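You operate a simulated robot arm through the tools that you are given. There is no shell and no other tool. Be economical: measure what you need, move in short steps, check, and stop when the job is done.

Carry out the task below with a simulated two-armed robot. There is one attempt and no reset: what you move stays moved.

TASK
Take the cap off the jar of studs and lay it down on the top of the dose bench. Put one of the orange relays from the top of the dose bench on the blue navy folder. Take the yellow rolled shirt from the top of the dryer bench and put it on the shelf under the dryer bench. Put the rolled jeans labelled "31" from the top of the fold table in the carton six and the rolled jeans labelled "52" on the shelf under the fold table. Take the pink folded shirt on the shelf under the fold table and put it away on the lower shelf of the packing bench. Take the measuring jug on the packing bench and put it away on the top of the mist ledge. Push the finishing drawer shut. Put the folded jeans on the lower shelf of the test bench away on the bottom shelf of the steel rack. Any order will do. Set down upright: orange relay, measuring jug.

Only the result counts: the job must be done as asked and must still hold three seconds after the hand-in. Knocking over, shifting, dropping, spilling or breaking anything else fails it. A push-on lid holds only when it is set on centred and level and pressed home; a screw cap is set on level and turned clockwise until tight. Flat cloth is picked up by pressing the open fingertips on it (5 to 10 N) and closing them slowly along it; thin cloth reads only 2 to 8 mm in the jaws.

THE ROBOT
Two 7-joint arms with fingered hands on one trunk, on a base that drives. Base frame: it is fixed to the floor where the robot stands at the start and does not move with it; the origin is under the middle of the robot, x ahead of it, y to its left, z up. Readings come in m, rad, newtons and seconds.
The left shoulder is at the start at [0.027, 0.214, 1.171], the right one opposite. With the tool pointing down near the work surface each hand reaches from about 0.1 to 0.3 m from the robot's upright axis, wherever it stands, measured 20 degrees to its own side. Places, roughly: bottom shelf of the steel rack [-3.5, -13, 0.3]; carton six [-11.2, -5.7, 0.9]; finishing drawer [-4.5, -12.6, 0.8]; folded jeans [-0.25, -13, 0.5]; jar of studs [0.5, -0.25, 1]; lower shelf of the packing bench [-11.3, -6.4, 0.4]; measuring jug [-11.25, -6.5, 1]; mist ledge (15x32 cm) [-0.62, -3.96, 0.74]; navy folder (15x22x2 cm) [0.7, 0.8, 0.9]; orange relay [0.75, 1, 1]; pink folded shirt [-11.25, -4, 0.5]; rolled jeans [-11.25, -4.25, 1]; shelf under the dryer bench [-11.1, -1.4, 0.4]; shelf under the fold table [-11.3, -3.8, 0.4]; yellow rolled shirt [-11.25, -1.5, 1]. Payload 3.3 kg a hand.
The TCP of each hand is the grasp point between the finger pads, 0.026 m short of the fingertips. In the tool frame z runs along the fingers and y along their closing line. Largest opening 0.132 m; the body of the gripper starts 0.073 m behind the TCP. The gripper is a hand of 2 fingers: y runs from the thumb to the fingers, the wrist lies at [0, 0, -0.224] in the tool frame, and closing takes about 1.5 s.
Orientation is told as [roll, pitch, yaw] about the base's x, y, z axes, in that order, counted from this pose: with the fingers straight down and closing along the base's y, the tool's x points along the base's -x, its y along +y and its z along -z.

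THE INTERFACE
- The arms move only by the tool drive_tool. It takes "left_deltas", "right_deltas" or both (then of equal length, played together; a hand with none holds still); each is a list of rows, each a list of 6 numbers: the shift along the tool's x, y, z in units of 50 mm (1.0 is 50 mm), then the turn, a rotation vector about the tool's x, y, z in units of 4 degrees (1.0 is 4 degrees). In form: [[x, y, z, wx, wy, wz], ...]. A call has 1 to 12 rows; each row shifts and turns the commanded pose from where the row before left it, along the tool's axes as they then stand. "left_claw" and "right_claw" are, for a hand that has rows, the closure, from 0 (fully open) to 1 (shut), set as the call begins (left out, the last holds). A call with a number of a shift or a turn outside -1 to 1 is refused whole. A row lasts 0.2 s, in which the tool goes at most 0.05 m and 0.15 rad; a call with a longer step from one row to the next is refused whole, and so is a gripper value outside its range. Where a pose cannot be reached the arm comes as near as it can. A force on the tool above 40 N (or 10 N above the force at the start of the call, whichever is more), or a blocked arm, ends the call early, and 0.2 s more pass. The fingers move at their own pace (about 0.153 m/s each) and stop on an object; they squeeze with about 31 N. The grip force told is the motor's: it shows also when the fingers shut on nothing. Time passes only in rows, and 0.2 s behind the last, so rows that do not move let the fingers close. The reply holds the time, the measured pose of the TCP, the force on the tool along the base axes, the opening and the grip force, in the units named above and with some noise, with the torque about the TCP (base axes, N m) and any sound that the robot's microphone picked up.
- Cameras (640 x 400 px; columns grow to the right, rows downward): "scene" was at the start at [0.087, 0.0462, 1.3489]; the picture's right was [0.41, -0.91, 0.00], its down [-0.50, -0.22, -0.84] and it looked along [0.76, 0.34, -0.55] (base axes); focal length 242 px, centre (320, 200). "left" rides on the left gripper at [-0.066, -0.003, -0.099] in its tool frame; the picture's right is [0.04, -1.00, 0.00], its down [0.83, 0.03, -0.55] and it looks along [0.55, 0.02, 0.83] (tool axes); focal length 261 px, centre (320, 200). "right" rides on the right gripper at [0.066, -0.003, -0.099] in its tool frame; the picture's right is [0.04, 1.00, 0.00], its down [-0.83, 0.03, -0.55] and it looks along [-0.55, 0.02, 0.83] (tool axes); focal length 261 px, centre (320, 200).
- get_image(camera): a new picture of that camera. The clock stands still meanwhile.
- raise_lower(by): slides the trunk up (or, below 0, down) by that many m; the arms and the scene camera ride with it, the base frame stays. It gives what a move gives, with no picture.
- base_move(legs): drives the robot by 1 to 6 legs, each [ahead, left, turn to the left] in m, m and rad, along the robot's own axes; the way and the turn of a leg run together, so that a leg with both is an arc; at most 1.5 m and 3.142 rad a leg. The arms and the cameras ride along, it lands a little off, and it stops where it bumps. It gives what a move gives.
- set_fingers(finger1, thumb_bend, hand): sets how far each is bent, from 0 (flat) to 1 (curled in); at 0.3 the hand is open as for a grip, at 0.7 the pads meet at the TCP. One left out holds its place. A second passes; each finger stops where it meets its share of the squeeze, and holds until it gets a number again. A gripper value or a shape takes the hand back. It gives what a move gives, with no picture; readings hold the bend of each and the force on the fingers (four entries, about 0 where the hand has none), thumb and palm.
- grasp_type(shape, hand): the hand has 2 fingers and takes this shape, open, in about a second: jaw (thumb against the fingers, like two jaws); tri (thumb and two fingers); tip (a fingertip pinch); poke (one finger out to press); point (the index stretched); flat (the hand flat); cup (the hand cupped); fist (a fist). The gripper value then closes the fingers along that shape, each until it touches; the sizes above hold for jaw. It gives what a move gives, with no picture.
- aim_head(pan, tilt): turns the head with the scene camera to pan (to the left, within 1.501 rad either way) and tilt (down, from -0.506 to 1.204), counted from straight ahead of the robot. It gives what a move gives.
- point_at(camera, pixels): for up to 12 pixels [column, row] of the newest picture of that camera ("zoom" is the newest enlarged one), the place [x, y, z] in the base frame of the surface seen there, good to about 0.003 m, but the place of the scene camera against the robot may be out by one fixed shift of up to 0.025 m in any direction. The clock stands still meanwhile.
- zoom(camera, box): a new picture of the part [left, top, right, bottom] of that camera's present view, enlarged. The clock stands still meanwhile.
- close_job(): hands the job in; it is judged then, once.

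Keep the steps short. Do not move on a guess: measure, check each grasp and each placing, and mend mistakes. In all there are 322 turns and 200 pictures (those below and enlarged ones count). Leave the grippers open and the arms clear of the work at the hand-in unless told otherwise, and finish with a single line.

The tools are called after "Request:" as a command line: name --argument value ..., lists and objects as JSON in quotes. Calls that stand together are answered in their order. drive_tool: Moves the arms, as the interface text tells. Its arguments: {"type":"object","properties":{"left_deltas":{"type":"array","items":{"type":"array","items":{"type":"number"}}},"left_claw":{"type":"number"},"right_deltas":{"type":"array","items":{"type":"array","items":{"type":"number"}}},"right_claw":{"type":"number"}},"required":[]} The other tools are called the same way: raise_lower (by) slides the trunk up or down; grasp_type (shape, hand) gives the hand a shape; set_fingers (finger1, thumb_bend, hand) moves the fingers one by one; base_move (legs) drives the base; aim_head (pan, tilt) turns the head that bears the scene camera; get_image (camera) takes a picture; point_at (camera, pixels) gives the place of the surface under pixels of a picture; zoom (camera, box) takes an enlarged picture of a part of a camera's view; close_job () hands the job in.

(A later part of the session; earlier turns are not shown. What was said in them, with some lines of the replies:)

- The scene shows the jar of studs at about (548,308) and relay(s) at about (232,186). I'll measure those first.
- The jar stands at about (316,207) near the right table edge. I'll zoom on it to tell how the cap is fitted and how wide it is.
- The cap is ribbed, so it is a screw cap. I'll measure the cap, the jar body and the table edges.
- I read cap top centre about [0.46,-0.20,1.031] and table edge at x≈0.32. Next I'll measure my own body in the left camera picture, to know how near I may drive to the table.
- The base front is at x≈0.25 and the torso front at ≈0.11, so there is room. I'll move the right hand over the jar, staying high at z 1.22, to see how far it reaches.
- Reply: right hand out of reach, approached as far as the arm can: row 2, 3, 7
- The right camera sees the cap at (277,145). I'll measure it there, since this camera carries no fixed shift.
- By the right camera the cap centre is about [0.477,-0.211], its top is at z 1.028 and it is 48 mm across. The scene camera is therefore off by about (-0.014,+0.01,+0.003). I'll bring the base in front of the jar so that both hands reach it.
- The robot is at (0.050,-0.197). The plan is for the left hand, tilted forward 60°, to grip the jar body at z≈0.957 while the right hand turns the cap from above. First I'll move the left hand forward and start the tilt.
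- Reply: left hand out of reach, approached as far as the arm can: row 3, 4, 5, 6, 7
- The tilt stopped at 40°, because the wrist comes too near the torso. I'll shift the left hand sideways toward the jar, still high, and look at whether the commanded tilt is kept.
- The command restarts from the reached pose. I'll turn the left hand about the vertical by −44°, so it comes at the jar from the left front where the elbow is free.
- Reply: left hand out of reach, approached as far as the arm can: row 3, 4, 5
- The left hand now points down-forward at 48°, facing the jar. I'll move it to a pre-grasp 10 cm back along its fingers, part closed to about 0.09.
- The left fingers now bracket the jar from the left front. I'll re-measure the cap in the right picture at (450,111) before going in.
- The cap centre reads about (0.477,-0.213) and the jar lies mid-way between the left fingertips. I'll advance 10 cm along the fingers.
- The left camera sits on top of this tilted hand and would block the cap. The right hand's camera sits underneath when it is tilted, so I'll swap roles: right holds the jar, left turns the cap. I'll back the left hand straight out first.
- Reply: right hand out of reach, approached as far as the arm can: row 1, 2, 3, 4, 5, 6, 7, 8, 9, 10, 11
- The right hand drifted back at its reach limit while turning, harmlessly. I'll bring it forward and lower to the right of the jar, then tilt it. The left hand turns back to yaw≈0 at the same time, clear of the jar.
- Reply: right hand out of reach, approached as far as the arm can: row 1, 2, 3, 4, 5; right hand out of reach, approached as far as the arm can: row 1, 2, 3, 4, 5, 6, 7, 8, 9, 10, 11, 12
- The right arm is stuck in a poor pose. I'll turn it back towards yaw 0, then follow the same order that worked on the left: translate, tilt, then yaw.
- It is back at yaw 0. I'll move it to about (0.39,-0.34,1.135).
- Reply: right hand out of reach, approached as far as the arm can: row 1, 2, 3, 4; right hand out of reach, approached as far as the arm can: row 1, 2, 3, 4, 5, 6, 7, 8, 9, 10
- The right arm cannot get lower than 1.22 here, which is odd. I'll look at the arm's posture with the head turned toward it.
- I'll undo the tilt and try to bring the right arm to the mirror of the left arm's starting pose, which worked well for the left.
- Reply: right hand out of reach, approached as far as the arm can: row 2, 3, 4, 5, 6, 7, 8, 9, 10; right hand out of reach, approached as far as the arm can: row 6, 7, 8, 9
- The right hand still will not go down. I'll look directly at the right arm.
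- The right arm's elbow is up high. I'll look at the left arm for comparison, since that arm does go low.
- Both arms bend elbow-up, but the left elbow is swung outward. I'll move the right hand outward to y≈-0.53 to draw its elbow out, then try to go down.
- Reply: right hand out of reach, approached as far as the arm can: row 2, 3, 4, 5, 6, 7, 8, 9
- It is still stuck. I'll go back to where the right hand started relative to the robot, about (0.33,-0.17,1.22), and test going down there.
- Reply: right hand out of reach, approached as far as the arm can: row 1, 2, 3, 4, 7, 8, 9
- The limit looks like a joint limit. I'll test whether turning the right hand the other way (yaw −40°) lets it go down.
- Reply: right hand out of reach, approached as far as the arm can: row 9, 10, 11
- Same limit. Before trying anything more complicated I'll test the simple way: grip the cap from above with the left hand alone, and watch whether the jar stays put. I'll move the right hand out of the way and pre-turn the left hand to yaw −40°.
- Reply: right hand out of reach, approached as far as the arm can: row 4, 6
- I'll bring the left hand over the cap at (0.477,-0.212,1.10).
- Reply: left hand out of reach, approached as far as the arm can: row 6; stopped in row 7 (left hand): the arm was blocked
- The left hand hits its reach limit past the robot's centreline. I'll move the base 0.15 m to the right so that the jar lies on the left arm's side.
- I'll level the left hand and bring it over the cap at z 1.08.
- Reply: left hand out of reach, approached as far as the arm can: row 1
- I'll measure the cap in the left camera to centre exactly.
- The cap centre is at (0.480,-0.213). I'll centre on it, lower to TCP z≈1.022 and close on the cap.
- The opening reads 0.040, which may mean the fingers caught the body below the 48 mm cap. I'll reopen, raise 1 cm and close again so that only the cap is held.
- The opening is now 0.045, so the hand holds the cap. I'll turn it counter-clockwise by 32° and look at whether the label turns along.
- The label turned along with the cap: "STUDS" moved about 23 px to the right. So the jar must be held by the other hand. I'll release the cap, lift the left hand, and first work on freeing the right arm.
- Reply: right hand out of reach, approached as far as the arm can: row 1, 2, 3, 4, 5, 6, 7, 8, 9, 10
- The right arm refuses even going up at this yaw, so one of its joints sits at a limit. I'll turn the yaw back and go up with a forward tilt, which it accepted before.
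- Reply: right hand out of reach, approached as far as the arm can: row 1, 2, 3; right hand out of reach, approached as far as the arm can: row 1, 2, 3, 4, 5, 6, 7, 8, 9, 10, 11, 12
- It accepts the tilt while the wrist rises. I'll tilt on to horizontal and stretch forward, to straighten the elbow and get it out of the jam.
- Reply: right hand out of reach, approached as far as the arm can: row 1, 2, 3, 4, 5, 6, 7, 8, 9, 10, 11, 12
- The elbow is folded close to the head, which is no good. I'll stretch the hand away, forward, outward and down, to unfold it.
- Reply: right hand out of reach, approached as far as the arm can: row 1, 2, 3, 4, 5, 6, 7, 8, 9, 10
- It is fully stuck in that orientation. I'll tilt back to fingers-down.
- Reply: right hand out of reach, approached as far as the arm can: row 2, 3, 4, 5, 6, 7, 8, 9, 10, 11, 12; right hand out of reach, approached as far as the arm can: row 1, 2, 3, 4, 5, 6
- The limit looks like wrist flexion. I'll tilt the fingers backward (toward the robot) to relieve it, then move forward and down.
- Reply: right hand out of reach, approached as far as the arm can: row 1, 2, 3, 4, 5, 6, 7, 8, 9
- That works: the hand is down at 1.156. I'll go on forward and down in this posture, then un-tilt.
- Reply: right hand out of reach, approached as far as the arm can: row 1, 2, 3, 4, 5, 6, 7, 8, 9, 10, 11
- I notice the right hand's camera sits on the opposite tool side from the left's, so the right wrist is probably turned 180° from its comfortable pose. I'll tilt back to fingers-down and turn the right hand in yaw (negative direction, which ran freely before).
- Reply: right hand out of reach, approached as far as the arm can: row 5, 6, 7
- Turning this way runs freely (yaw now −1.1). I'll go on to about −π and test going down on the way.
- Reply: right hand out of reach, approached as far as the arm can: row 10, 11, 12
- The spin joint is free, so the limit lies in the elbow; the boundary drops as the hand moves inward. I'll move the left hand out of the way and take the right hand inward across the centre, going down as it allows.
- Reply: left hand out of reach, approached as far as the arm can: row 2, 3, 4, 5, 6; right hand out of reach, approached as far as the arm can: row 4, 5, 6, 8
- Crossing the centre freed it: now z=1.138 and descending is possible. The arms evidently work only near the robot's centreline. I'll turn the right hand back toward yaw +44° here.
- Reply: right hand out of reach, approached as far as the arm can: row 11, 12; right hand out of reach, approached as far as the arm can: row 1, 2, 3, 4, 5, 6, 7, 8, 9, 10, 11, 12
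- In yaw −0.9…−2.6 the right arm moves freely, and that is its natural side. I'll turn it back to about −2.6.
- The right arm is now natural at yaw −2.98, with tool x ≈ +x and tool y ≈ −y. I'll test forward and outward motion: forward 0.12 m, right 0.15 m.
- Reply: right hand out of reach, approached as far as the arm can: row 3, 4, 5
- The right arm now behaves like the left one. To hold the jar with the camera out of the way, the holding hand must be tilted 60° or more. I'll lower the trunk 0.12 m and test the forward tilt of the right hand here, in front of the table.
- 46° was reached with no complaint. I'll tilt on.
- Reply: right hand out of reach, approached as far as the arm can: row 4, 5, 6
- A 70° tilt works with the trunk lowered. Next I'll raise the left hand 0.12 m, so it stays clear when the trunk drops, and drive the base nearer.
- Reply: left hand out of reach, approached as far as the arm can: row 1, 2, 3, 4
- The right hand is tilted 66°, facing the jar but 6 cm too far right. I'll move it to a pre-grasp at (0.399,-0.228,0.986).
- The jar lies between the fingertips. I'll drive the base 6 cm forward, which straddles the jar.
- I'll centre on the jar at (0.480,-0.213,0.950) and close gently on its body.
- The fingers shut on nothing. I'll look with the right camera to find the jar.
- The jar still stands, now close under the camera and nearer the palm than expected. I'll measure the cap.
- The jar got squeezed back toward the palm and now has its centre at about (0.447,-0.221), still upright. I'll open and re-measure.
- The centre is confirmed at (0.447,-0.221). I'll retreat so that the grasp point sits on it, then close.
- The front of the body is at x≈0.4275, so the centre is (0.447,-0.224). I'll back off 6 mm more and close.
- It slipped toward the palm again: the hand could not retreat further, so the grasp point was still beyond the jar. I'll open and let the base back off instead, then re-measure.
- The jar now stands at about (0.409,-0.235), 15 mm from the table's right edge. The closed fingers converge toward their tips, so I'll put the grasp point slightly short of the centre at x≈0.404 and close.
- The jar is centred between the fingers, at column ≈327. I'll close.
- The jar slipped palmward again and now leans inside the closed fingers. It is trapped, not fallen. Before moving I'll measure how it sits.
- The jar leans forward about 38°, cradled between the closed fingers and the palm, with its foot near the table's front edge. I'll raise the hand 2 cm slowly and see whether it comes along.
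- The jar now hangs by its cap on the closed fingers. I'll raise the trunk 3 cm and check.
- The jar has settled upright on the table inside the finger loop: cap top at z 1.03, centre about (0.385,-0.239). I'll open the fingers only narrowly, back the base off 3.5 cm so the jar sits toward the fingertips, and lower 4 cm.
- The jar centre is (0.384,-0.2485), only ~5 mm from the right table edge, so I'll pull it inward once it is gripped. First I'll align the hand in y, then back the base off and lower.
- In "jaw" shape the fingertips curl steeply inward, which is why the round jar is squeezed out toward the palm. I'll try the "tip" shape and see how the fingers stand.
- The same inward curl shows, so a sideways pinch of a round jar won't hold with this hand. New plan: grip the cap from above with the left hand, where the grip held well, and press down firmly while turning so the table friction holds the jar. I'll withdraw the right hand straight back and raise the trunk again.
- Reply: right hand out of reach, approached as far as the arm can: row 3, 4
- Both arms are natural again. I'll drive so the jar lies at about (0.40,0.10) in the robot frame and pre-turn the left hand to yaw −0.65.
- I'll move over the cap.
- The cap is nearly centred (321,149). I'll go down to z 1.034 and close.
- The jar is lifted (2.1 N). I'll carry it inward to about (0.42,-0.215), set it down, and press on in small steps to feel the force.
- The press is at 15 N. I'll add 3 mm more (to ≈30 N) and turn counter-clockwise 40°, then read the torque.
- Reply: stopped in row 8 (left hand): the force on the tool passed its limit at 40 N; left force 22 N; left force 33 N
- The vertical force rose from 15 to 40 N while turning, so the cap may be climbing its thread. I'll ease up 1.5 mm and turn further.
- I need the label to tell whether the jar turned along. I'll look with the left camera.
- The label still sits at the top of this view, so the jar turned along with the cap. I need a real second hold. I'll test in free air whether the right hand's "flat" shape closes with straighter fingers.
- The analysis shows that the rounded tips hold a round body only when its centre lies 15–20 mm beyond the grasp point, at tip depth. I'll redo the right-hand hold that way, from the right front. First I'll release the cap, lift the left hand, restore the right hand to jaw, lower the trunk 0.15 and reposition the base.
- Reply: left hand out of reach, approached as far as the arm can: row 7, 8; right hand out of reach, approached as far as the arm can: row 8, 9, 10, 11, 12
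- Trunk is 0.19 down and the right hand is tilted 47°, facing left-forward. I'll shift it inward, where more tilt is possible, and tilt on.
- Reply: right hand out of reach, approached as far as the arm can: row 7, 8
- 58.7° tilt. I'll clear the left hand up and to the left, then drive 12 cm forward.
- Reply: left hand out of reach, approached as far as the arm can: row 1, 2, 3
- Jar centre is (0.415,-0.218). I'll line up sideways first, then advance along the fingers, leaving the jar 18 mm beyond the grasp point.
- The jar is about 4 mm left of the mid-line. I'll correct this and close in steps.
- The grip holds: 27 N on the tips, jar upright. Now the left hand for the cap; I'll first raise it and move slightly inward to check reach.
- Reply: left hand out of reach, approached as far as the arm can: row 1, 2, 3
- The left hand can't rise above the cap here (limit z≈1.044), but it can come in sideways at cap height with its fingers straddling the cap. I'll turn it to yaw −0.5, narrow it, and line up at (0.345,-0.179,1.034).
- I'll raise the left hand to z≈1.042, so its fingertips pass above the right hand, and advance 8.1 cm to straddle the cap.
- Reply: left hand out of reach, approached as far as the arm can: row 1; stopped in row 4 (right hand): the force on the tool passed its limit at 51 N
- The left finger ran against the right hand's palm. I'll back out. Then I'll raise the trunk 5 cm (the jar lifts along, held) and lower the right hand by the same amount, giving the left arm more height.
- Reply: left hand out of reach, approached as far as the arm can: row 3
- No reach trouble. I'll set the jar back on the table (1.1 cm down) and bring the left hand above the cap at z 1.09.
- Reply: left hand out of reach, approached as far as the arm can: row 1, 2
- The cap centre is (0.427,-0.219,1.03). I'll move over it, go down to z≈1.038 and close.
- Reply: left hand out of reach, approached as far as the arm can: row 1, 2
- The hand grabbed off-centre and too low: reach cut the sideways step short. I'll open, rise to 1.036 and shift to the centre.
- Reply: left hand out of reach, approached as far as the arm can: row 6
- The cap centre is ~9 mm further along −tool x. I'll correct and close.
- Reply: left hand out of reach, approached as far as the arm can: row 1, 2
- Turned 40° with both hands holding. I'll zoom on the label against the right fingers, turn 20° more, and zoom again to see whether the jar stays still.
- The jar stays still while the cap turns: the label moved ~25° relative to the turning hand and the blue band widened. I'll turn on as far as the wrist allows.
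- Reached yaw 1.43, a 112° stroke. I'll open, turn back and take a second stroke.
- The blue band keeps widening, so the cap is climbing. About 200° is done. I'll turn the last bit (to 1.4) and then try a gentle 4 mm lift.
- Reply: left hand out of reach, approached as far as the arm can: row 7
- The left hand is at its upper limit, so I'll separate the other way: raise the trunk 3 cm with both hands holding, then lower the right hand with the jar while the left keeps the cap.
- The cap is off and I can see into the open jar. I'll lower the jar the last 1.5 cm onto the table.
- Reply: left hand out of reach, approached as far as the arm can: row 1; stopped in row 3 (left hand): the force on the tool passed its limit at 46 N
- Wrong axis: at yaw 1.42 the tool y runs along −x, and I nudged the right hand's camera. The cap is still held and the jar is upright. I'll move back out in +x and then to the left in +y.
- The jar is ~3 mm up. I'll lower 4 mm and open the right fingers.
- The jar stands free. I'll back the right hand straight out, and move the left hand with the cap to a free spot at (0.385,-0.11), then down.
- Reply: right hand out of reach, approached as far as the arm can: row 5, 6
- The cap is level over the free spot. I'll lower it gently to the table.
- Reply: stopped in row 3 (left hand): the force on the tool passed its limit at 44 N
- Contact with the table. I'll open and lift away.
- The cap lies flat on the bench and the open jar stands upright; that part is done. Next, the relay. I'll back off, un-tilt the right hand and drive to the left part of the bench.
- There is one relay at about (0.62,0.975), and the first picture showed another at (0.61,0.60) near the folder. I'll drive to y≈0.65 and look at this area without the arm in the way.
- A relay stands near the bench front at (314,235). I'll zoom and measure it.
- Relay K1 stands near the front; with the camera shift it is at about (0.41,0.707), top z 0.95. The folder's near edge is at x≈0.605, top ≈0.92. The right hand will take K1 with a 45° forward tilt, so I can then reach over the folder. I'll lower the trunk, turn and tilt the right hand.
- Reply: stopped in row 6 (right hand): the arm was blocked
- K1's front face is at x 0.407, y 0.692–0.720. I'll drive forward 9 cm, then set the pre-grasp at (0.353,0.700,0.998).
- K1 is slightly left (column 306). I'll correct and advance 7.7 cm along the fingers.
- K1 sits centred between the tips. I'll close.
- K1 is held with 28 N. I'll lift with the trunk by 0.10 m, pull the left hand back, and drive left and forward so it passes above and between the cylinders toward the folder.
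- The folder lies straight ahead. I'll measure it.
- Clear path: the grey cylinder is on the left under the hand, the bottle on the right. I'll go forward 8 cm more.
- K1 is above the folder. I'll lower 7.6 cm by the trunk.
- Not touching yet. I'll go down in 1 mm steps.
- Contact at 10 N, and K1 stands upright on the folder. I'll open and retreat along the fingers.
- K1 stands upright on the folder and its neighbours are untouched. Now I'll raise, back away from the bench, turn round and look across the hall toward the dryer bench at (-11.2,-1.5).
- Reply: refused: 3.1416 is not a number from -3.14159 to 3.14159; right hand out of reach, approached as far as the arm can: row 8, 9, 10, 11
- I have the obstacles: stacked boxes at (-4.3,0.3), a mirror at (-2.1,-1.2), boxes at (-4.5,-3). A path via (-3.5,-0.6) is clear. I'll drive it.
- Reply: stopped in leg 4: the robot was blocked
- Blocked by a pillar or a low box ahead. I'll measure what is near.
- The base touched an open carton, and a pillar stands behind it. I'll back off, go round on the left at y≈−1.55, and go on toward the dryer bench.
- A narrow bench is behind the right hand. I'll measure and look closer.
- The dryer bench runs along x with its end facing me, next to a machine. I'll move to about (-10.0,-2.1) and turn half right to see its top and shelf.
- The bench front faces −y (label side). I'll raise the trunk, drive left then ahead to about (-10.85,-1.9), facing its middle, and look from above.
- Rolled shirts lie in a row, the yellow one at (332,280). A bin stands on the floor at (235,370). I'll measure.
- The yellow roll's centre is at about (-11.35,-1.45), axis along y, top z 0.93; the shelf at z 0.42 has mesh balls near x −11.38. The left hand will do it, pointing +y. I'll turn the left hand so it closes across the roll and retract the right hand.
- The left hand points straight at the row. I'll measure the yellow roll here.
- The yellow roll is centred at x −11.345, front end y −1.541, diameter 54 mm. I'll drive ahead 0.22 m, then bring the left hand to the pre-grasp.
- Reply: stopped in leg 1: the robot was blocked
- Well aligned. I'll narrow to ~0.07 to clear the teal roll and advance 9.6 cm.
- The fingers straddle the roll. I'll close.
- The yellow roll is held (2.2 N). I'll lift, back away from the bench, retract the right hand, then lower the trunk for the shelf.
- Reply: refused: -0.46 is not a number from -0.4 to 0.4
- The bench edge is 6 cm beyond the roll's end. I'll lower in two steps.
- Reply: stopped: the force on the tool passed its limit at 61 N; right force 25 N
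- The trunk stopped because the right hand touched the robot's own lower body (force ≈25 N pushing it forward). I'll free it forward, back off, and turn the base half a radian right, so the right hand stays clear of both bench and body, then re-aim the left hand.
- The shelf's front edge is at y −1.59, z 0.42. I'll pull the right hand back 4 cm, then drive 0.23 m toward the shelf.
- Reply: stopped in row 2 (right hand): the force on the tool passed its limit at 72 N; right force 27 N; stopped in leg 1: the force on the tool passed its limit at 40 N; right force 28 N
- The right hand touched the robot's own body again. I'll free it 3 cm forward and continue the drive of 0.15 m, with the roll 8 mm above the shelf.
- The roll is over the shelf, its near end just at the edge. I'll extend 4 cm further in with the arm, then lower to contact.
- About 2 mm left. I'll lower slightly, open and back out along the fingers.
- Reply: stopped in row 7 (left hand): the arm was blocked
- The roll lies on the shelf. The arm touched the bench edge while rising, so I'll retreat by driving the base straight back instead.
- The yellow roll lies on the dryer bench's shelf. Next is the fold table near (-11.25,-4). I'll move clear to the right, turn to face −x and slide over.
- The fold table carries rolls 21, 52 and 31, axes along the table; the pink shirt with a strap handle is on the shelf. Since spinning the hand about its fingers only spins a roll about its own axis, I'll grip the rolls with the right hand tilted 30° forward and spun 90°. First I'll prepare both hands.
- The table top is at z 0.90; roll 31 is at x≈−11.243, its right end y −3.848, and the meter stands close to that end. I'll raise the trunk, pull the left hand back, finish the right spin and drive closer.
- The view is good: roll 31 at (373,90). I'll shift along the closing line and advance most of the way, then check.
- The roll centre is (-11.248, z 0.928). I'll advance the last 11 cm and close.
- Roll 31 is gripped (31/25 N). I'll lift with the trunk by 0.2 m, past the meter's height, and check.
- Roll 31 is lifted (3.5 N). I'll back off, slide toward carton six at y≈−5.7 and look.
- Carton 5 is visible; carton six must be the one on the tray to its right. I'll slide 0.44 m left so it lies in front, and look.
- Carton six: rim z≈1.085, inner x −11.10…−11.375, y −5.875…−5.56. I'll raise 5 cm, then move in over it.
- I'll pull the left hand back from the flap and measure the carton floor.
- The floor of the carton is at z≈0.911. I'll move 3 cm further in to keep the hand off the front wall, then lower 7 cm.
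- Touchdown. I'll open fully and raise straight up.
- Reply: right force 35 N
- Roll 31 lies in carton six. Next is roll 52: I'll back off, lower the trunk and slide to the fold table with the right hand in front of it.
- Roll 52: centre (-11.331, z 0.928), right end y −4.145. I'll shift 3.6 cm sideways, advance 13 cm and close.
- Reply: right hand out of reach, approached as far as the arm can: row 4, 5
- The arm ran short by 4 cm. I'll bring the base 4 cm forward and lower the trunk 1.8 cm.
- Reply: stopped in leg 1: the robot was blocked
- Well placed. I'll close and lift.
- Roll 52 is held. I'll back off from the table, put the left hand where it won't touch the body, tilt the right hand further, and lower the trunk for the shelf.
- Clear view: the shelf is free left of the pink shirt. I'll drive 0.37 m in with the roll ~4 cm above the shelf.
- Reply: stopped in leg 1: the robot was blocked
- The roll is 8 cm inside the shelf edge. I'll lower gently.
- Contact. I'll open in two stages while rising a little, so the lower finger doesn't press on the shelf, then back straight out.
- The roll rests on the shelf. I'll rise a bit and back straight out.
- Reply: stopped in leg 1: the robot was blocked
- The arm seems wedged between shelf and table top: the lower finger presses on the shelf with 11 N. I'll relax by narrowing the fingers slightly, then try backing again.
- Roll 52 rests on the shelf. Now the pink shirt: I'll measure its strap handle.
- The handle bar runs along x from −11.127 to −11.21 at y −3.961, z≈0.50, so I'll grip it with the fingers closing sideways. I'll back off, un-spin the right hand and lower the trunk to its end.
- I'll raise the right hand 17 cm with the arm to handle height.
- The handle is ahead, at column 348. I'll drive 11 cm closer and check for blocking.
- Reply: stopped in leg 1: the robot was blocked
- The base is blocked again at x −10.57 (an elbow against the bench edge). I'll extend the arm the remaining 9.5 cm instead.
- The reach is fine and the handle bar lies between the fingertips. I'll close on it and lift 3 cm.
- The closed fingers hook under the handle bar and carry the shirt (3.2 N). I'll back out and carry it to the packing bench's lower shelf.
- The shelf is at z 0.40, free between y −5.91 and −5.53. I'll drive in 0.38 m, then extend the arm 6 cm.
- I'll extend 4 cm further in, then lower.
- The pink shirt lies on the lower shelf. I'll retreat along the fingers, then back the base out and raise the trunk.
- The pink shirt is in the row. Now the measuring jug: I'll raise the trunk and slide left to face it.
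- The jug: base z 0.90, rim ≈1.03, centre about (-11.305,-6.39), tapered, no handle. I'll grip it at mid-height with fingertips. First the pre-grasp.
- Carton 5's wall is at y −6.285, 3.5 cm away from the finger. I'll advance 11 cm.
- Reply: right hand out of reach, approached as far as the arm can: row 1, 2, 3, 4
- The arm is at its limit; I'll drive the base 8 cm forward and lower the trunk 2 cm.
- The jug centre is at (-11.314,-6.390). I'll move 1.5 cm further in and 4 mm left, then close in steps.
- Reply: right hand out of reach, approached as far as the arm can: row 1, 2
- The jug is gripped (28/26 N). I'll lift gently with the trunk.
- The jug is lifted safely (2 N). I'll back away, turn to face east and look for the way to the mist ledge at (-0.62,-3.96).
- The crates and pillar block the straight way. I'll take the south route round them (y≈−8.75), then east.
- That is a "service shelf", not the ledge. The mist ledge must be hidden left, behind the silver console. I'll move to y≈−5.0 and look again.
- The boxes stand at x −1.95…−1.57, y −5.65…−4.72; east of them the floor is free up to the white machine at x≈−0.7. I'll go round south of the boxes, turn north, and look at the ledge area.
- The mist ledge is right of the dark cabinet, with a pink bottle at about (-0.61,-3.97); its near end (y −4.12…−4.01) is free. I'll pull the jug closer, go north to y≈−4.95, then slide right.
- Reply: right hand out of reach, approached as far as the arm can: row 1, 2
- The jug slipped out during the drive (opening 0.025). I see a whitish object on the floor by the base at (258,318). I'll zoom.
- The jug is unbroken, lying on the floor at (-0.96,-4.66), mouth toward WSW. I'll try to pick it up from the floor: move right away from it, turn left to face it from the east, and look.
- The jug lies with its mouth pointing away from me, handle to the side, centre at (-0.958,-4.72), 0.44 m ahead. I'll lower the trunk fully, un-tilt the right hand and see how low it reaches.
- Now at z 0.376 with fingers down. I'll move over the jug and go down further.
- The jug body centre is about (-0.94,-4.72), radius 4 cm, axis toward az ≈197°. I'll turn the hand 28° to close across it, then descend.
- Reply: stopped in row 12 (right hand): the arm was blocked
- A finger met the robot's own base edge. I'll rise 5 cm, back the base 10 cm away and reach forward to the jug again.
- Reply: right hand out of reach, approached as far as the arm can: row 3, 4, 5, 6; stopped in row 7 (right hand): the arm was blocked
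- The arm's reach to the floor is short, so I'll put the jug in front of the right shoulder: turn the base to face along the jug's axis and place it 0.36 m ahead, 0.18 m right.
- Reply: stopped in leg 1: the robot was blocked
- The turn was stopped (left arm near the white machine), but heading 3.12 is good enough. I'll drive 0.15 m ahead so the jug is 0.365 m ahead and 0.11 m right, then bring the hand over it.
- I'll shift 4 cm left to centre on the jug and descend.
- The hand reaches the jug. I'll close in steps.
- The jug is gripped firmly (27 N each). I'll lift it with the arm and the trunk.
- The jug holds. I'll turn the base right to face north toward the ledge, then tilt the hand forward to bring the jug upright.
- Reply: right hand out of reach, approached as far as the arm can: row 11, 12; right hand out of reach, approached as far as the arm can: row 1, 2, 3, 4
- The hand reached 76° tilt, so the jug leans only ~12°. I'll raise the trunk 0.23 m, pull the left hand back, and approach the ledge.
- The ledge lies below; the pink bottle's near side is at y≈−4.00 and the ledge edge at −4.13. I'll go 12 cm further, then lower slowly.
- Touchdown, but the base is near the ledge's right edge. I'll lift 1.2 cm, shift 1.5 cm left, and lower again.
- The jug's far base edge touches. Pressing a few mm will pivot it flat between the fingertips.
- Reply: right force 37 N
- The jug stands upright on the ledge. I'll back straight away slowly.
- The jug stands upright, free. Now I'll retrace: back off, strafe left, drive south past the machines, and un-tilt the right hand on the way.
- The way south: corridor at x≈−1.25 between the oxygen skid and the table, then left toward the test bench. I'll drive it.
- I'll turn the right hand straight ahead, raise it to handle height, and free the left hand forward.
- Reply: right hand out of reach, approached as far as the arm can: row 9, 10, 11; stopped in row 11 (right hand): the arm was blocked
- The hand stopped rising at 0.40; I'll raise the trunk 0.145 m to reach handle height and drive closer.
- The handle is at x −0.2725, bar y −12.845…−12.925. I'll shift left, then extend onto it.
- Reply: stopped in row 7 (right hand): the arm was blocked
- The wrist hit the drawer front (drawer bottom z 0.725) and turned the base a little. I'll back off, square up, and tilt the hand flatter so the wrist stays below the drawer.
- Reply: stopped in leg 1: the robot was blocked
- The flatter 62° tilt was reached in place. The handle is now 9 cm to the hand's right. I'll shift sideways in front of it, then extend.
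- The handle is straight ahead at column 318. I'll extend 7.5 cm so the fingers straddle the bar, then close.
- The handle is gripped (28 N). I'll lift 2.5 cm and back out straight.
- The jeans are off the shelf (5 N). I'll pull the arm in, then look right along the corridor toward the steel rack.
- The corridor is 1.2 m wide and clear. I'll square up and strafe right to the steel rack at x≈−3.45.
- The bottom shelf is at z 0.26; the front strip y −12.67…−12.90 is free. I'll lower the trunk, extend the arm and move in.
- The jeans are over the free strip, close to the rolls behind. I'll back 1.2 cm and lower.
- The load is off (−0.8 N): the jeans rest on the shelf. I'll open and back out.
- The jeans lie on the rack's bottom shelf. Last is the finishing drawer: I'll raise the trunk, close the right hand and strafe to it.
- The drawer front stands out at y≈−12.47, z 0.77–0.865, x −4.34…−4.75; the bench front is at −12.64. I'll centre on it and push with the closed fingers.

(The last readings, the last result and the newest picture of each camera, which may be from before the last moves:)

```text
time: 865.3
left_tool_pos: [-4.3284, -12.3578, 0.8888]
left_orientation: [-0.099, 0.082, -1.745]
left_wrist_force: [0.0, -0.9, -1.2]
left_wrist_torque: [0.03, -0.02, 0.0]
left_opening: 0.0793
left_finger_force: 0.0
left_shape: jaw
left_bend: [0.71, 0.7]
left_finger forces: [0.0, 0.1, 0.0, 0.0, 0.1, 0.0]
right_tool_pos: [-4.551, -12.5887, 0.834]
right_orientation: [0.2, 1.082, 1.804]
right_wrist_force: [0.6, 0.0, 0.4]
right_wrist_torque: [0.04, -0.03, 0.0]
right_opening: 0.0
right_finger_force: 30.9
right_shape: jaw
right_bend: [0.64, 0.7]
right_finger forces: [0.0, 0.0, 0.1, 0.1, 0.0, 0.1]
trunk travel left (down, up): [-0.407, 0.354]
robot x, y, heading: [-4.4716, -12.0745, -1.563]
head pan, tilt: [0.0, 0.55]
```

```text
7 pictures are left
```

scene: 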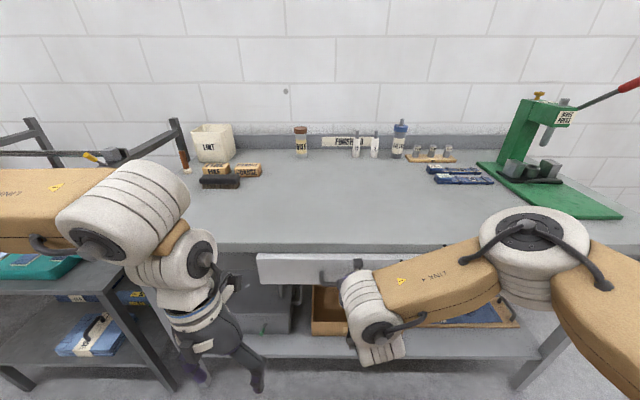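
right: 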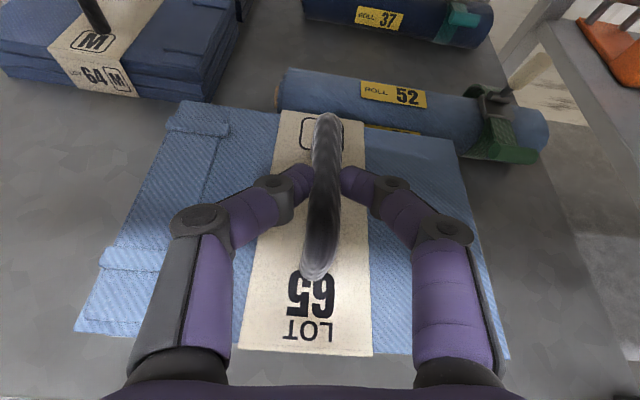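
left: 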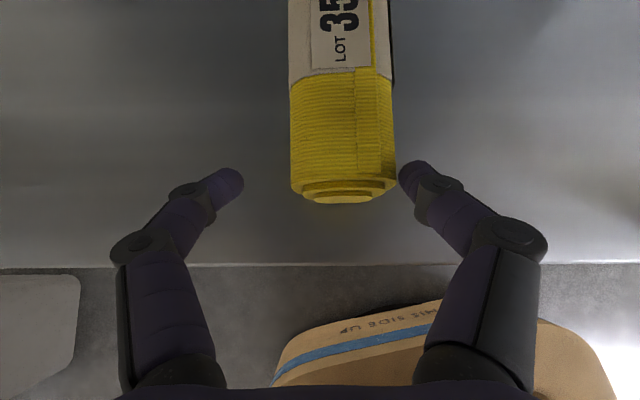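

The drawer follows. I'll push on until it stops.

Request:
base_move --legs '[[0.04, 0, 0]]'

Request:
point_at --camera "scene" --pixels '[[300, 268], [300, 242]]'

Request:
base_move --legs '[[0.04, 0, 0]]'

Request:
get_image --camera "scene"

Request:
point_at --camera "scene" --pixels '[[290, 285], [300, 270], [300, 250], [450, 262], [230, 262]]'

```text
time: 866.1
left_tool_pos: [-4.3288, -12.3991, 0.8888]
left_orientation: [-0.098, 0.081, -1.742]
left_wrist_force: [-0.2, -0.5, 0.6]
left_wrist_torque: [0.04, 0.0, -0.01]
left_opening: 0.0792
left_finger_force: 0.0
left_shape: jaw
left_bend: [0.71, 0.7]
left_finger forces: [0.0, 0.0, 0.1, 0.1, 0.0, 0.0]
right_tool_pos: [-4.552, -12.6295, 0.8331]
right_orientation: [0.199, 1.083, 1.805]
right_wrist_force: [-0.3, -0.2, -0.9]
right_wrist_torque: [0.0, 0.01, -0.02]
right_opening: 0.0
right_finger_force: 30.8
right_shape: jaw
right_bend: [0.64, 0.7]
right_finger forces: [0.1, 0.1, 0.0, 0.0, 0.0, 0.1]
trunk travel left (down, up): [-0.407, 0.354]
robot x, y, heading: [-4.4711, -12.111, -1.568]
head pan, tilt: [0.0, 0.55]
```

```text
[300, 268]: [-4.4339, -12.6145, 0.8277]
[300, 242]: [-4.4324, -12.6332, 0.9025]
```

```text
time: 867.0
left_tool_pos: [-4.3284, -12.4196, 0.8895]
left_orientation: [-0.102, 0.079, -1.742]
left_wrist_force: [-0.4, 0.7, 0.3]
left_wrist_torque: [0.01, 0.01, -0.04]
left_opening: 0.0791
left_finger_force: 0.1
left_shape: jaw
left_bend: [0.71, 0.7]
left_finger forces: [0.0, 0.0, 0.0, 0.0, 0.0, 0.0]
right_tool_pos: [-4.55, -12.6432, 0.8321]
right_orientation: [0.195, 1.069, 1.809]
right_wrist_force: [-1.1, 10.0, 1.9]
right_wrist_torque: [0.07, -0.01, -0.08]
right_opening: 0.0
right_finger_force: 31.0
right_shape: jaw
right_bend: [0.68, 0.69]
right_finger forces: [0.1, 0.0, 0.0, 0.0, 0.0, 0.0]
trunk travel left (down, up): [-0.407, 0.354]
robot x, y, heading: [-4.4693, -12.1343, -1.565]
head pan, tilt: [0.0, 0.55]
stopped in leg 1: the force on the tool passed its limit at 72 N (the readings are from after the stop); the commanded pose is now the measured one
```

```text
6 pictures are left
```

scene: 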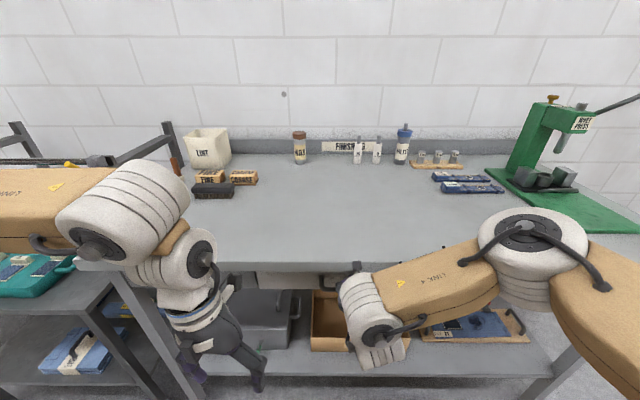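

```text
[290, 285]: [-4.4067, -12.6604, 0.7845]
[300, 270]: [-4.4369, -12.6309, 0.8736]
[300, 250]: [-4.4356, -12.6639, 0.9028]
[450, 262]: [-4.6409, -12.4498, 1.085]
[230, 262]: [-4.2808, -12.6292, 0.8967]
```

The drawer hit its stop and its face is now behind the bench edge. I'll back away, open the hand and check.

Request:
base_move --legs '[[-0.3, 0, 0]]'

Request:
drive_tool --right_deltas '[[0, 0, 0, 0, 0, 0], [0, 0, 0, 0, 0, 0], [0, 0, 0, 0, 0, 0], [0, 0, 0, 0, 0, 0], [0, 0, 0, 0, 0, 0]]' --right_claw 0.0 --left_deltas '[[0, 0, 0, 0, 0, 0], [0, 0, 0, 0, 0, 0], [0, 0, 0, 0, 0, 0], [0, 0, 0, 0, 0, 0], [0, 0, 0, 0, 0, 0]]' --left_claw 0.0

Request:
get_image --camera "scene"

```text
time: 869.0
left_tool_pos: [-4.3288, -12.1189, 0.8893]
left_orientation: [-0.101, 0.078, -1.739]
left_wrist_force: [-0.3, 1.4, -0.2]
left_wrist_torque: [-0.03, 0.0, 0.0]
left_opening: 0.0793
left_finger_force: 0.1
left_shape: jaw
left_bend: [0.71, 0.7]
left_finger forces: [0.0, 0.0, 0.0, 0.0, 0.0, 0.0]
right_tool_pos: [-4.5503, -12.3454, 0.8308]
right_orientation: [0.195, 1.069, 1.813]
right_wrist_force: [1.5, -0.1, 2.6]
right_wrist_torque: [-0.01, -0.02, -0.04]
right_opening: 0.0
right_finger_force: 30.9
right_shape: jaw
right_bend: [0.66, 0.69]
right_finger forces: [0.0, 0.0, 0.0, 0.0, 0.0, 0.1]
trunk travel left (down, up): [-0.407, 0.354]
robot x, y, heading: [-4.4717, -11.8315, -1.564]
head pan, tilt: [0.0, 0.55]
```

```text
time: 870.2
left_tool_pos: [-4.3298, -12.1178, 0.8904]
left_orientation: [-0.101, 0.079, -1.74]
left_wrist_force: [0.3, -0.6, 0.2]
left_wrist_torque: [0.02, 0.05, -0.02]
left_opening: 0.1316
left_finger_force: 0.0
left_shape: jaw
left_bend: [0.3, 0.3]
left_finger forces: [0.0, 0.1, 0.1, 0.0, 0.1, 0.0]
right_tool_pos: [-4.5516, -12.3458, 0.8324]
right_orientation: [0.194, 1.074, 1.808]
right_wrist_force: [-10.3, -0.4, 17.9]
right_wrist_torque: [0.1, -0.99, 0.0]
right_opening: 0.1316
right_finger_force: 0.1
right_shape: jaw
right_bend: [0.3, 0.33]
right_finger forces: [0.0, 0.1, 0.0, 0.0, 18.0, 0.0]
trunk travel left (down, up): [-0.407, 0.354]
robot x, y, heading: [-4.4708, -11.8331, -1.565]
head pan, tilt: [0.0, 0.55]
```

```text
5 pictures are left
```

scene: 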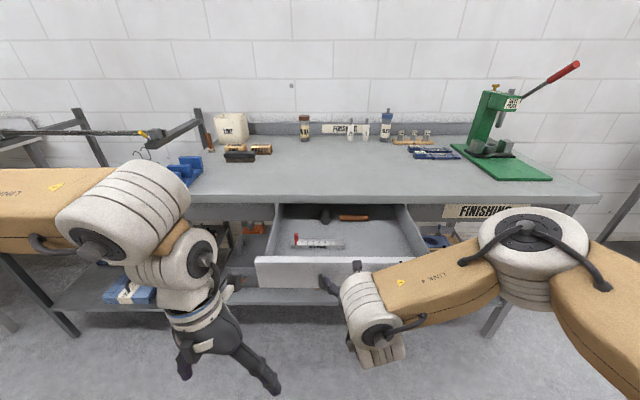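

The drawer came back with the hand: a finger is hooked on it (18 N). I'll look with the right camera.

Request:
get_image --camera "right"

```text
4 pictures are left
```

right: 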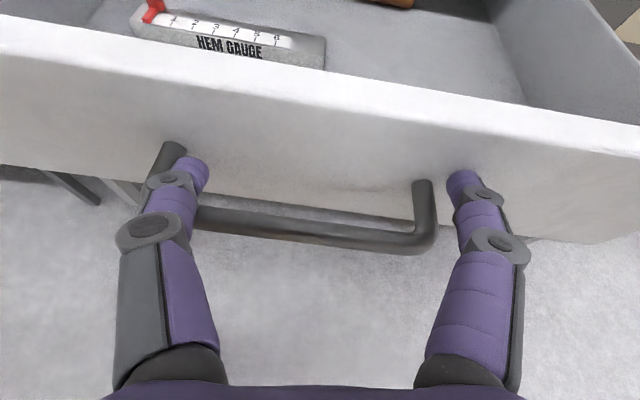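

The closed fingertips had slipped behind the bar handle and pulled it. I'll measure the handle and the free panel area to its right.

Request:
point_at --camera "right" --pixels '[[425, 200], [425, 245], [165, 170], [540, 200], [600, 215], [330, 85], [330, 180], [500, 150]]'

Request:
drive_tool --right_deltas '[[0, 0, 0, 0, 0, 0], [0, 0, 0, 0, 0, 0], [0, 0, 0, 0, 0, 0], [0, 0, 0, 0, 0, 0]]' --right_claw 0.6

Request:
raise_lower --by 0.12

Request:
base_move --legs '[[-0.12, 0, 0]]'

```text
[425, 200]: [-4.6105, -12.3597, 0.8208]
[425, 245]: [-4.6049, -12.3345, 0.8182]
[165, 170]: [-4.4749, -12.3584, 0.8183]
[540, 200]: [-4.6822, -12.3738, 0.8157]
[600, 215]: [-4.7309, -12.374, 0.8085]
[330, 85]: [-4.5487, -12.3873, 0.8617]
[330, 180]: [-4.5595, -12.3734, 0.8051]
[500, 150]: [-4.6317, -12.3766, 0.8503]
```

```text
time: 871.2
left_tool_pos: [-4.3295, -12.1202, 0.8888]
left_orientation: [-0.102, 0.078, -1.742]
left_wrist_force: [0.3, 0.1, 0.5]
left_wrist_torque: [0.0, 0.01, 0.0]
left_opening: 0.132
left_finger_force: 0.1
left_shape: jaw
left_bend: [0.3, 0.3]
left_finger forces: [0.0, 0.0, 0.0, 0.0, 0.1, 0.0]
right_tool_pos: [-4.551, -12.3455, 0.8318]
right_orientation: [0.198, 1.068, 1.811]
right_wrist_force: [0.4, 0.4, 0.6]
right_wrist_torque: [0.0, 0.01, -0.03]
right_opening: 0.0054
right_finger_force: 31.3
right_shape: jaw
right_bend: [0.75, 0.71]
right_finger forces: [0.1, 0.0, 0.0, 0.0, 0.0, 0.0]
trunk travel left (down, up): [-0.407, 0.354]
robot x, y, heading: [-4.467, -11.8316, -1.564]
head pan, tilt: [0.0, 0.55]
```

```text
time: 872.7
left_tool_pos: [-4.3287, -12.1214, 1.0084]
left_orientation: [-0.101, 0.081, -1.74]
left_wrist_force: [0.0, 0.2, -0.5]
left_wrist_torque: [0.03, 0.0, 0.02]
left_opening: 0.1315
left_finger_force: 0.1
left_shape: jaw
left_bend: [0.3, 0.3]
left_finger forces: [0.0, 0.0, 0.1, 0.1, 0.0, 0.0]
right_tool_pos: [-4.551, -12.3455, 0.951]
right_orientation: [0.196, 1.071, 1.808]
right_wrist_force: [-0.2, 0.4, -0.5]
right_wrist_torque: [0.0, 0.01, 0.0]
right_opening: 0.0053
right_finger_force: 30.7
right_shape: jaw
right_bend: [0.75, 0.71]
right_finger forces: [0.0, 0.0, 0.0, 0.0, 0.0, 0.1]
trunk travel left (down, up): [-0.527, 0.234]
robot x, y, heading: [-4.473, -11.8312, -1.567]
head pan, tilt: [0.0, 0.55]
```

```text
time: 874.0
left_tool_pos: [-4.3343, -12.0126, 1.0095]
left_orientation: [-0.1, 0.082, -1.74]
left_wrist_force: [0.1, 0.0, 0.1]
left_wrist_torque: [0.03, 0.0, 0.01]
left_opening: 0.132
left_finger_force: 0.1
left_shape: jaw
left_bend: [0.3, 0.3]
left_finger forces: [0.0, 0.0, 0.0, 0.1, 0.0, 0.1]
right_tool_pos: [-4.5566, -12.2376, 0.9513]
right_orientation: [0.191, 1.069, 1.808]
right_wrist_force: [0.1, 0.7, 0.1]
right_wrist_torque: [0.01, -0.03, 0.02]
right_opening: 0.0052
right_finger_force: 31.4
right_shape: jaw
right_bend: [0.75, 0.71]
right_finger forces: [0.1, 0.0, 0.0, 0.1, 0.0, 0.1]
trunk travel left (down, up): [-0.527, 0.234]
robot x, y, heading: [-4.4787, -11.7236, -1.564]
head pan, tilt: [0.0, 0.55]
stopped in leg 1: the robot was blocked; the commanded pose is now the measured one
```

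The handle spans x −4.475…−4.610, so I'll push on the bare panel at x≈−4.68: shift right, lower again, and push in steps.

Request:
base_move --legs '[[0.03, -0.128, 0]]'

Request:
raise_lower --by -0.125

Request:
get_image --camera "right"

```text
time: 875.3
left_tool_pos: [-4.4665, -12.0438, 1.0103]
left_orientation: [-0.101, 0.078, -1.738]
left_wrist_force: [-0.2, -0.4, -0.5]
left_wrist_torque: [0.02, -0.06, 0.03]
left_opening: 0.1319
left_finger_force: 0.0
left_shape: jaw
left_bend: [0.3, 0.3]
left_finger forces: [0.0, 0.0, 0.0, 0.0, 0.1, 0.0]
right_tool_pos: [-4.6848, -12.2683, 0.9509]
right_orientation: [0.191, 1.07, 1.81]
right_wrist_force: [0.3, -0.3, 0.0]
right_wrist_torque: [-0.05, 0.02, 0.02]
right_opening: 0.0053
right_finger_force: 31.2
right_shape: jaw
right_bend: [0.75, 0.71]
right_finger forces: [0.0, 0.0, 0.0, 0.0, 0.0, 0.0]
trunk travel left (down, up): [-0.527, 0.234]
robot x, y, heading: [-4.6046, -11.7538, -1.561]
head pan, tilt: [0.0, 0.55]
```

```text
time: 876.9
left_tool_pos: [-4.4627, -12.0424, 0.8849]
left_orientation: [-0.101, 0.079, -1.737]
left_wrist_force: [0.5, -0.1, 0.3]
left_wrist_torque: [0.0, -0.02, -0.05]
left_opening: 0.1319
left_finger_force: 0.0
left_shape: jaw
left_bend: [0.3, 0.3]
left_finger forces: [0.0, 0.1, 0.0, 0.0, 0.0, 0.0]
right_tool_pos: [-4.6835, -12.2687, 0.8273]
right_orientation: [0.193, 1.071, 1.813]
right_wrist_force: [0.0, -0.2, -0.4]
right_wrist_torque: [-0.03, -0.01, -0.01]
right_opening: 0.0054
right_finger_force: 30.8
right_shape: jaw
right_bend: [0.75, 0.71]
right_finger forces: [0.1, 0.0, 0.0, 0.1, 0.0, 0.1]
trunk travel left (down, up): [-0.402, 0.359]
robot x, y, heading: [-4.6047, -11.7591, -1.562]
head pan, tilt: [0.0, 0.55]
```

```text
3 pictures are left
```

right: 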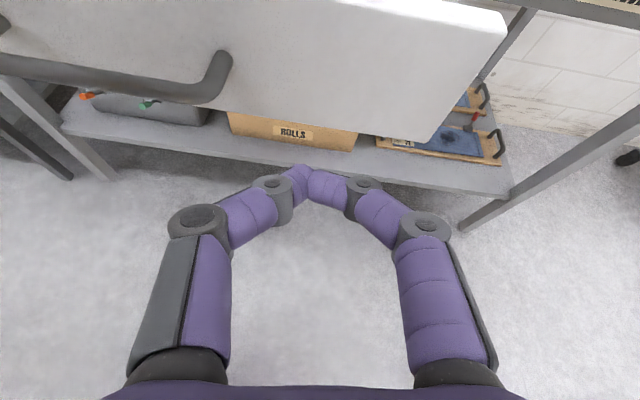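

The fingers are right of the handle, facing the bare panel. I'll push in steps.

Request:
base_move --legs '[[0.2, 0, 0], [0.12, 0, 0]]'

Request:
base_move --legs '[[0.08, 0, 0]]'

```text
time: 879.3
left_tool_pos: [-4.4627, -12.3701, 0.8836]
left_orientation: [-0.102, 0.08, -1.739]
left_wrist_force: [0.2, -0.7, 0.9]
left_wrist_torque: [0.03, 0.01, 0.0]
left_opening: 0.132
left_finger_force: 0.1
left_shape: jaw
left_bend: [0.3, 0.3]
left_finger forces: [0.0, 0.1, 0.1, 0.0, 0.0, 0.0]
right_tool_pos: [-4.6828, -12.594, 0.8252]
right_orientation: [0.195, 1.067, 1.81]
right_wrist_force: [0.0, -0.4, -0.1]
right_wrist_torque: [-0.02, 0.02, 0.0]
right_opening: 0.0051
right_finger_force: 30.8
right_shape: jaw
right_bend: [0.75, 0.71]
right_finger forces: [0.0, 0.1, 0.1, 0.1, 0.1, 0.0]
trunk travel left (down, up): [-0.402, 0.359]
robot x, y, heading: [-4.6008, -12.0772, -1.566]
head pan, tilt: [0.0, 0.55]
```

```text
time: 880.3
left_tool_pos: [-4.4613, -12.4245, 0.8855]
left_orientation: [-0.101, 0.078, -1.741]
left_wrist_force: [-0.1, -0.2, 0.4]
left_wrist_torque: [0.02, 0.02, -0.01]
left_opening: 0.132
left_finger_force: 0.0
left_shape: jaw
left_bend: [0.3, 0.3]
left_finger forces: [0.0, 0.0, 0.1, 0.0, 0.0, 0.0]
right_tool_pos: [-4.6794, -12.6446, 0.8229]
right_orientation: [0.184, 1.058, 1.811]
right_wrist_force: [-0.2, 1.7, 1.2]
right_wrist_torque: [-0.03, -0.02, 0.02]
right_opening: 0.0054
right_finger_force: 30.5
right_shape: jaw
right_bend: [0.75, 0.71]
right_finger forces: [0.1, 0.0, 0.1, 0.1, 0.1, 0.0]
trunk travel left (down, up): [-0.402, 0.359]
robot x, y, heading: [-4.6052, -12.1361, -1.564]
head pan, tilt: [0.0, 0.55]
stopped in leg 1: the force on the tool passed its limit at 65 N (the readings are from after the stop); the commanded pose is now the measured one
```

The drawer is at its stop again (65 N at the same depth). I'll back away and check.

Request:
base_move --legs '[[-0.3, 0, 0]]'

Request:
drive_tool --right_deltas '[[0, 0, 0, 0, 0, 0], [0, 0, 0, 0, 0, 0], [0, 0, 0, 0, 0, 0], [0, 0, 0, 0, 0, 0]]' --right_claw 0.0

Request:
get_image --camera "scene"

Request:
point_at --camera "scene" --pixels '[[250, 215], [280, 215], [300, 220], [280, 205], [330, 215], [400, 205]]'

```text
time: 882.4
left_tool_pos: [-4.4635, -12.1204, 0.8846]
left_orientation: [-0.101, 0.078, -1.741]
left_wrist_force: [-0.1, 1.0, -0.1]
left_wrist_torque: [-0.01, 0.03, 0.0]
left_opening: 0.1318
left_finger_force: 0.0
left_shape: jaw
left_bend: [0.3, 0.3]
left_finger forces: [0.1, 0.0, 0.1, 0.0, 0.0, 0.0]
right_tool_pos: [-4.6818, -12.3415, 0.8238]
right_orientation: [0.186, 1.058, 1.809]
right_wrist_force: [0.0, -0.2, 0.2]
right_wrist_torque: [-0.04, 0.0, -0.01]
right_opening: 0.0055
right_finger_force: 30.4
right_shape: jaw
right_bend: [0.75, 0.71]
right_finger forces: [0.1, 0.1, 0.0, 0.0, 0.0, 0.1]
trunk travel left (down, up): [-0.402, 0.359]
robot x, y, heading: [-4.6052, -11.8303, -1.567]
head pan, tilt: [0.0, 0.55]
```

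```text
time: 883.4
left_tool_pos: [-4.4631, -12.1225, 0.8829]
left_orientation: [-0.101, 0.078, -1.742]
left_wrist_force: [0.3, 0.0, -0.1]
left_wrist_torque: [0.0, -0.01, 0.01]
left_opening: 0.132
left_finger_force: 0.0
left_shape: jaw
left_bend: [0.3, 0.3]
left_finger forces: [0.0, 0.1, 0.0, 0.0, 0.0, 0.0]
right_tool_pos: [-4.6821, -12.3426, 0.8233]
right_orientation: [0.186, 1.061, 1.81]
right_wrist_force: [1.0, 0.1, 0.2]
right_wrist_torque: [0.03, 0.01, 0.02]
right_opening: 0.1316
right_finger_force: 0.1
right_shape: jaw
right_bend: [0.3, 0.3]
right_finger forces: [0.0, 0.0, 0.0, 0.1, 0.0, 0.1]
trunk travel left (down, up): [-0.402, 0.359]
robot x, y, heading: [-4.6057, -11.8371, -1.57]
head pan, tilt: [0.0, 0.55]
```

```text
2 pictures are left
```

scene: 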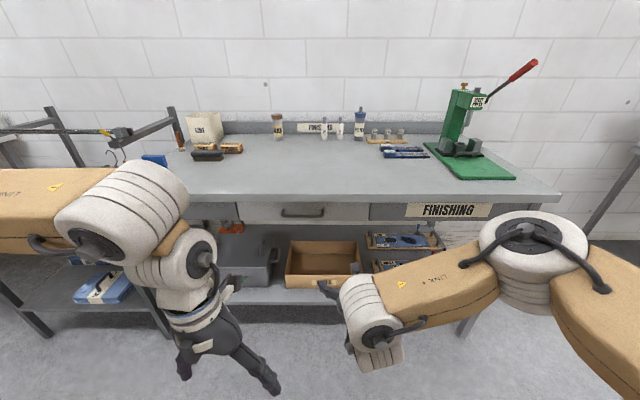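

```text
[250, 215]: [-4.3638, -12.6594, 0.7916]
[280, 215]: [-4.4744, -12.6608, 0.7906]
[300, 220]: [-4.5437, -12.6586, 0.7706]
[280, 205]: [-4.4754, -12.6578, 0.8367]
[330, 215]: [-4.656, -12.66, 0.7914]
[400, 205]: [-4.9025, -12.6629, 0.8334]
```

The drawer face is flush with the panel beside it (y −12.66), both hands are open and clear, and every item is placed. I'll hand in the job.

Request:
close_job

```text
The job is handed in.
```

The job is handed in with every item placed as asked and the drawer shut; along the way the jug was dropped once (unbroken, picked up and set upright), the finishing drawer was pulled back open and pushed shut again, and the base or arms bumped a floor carton, a few benches and machines, and the test bench's drawer.
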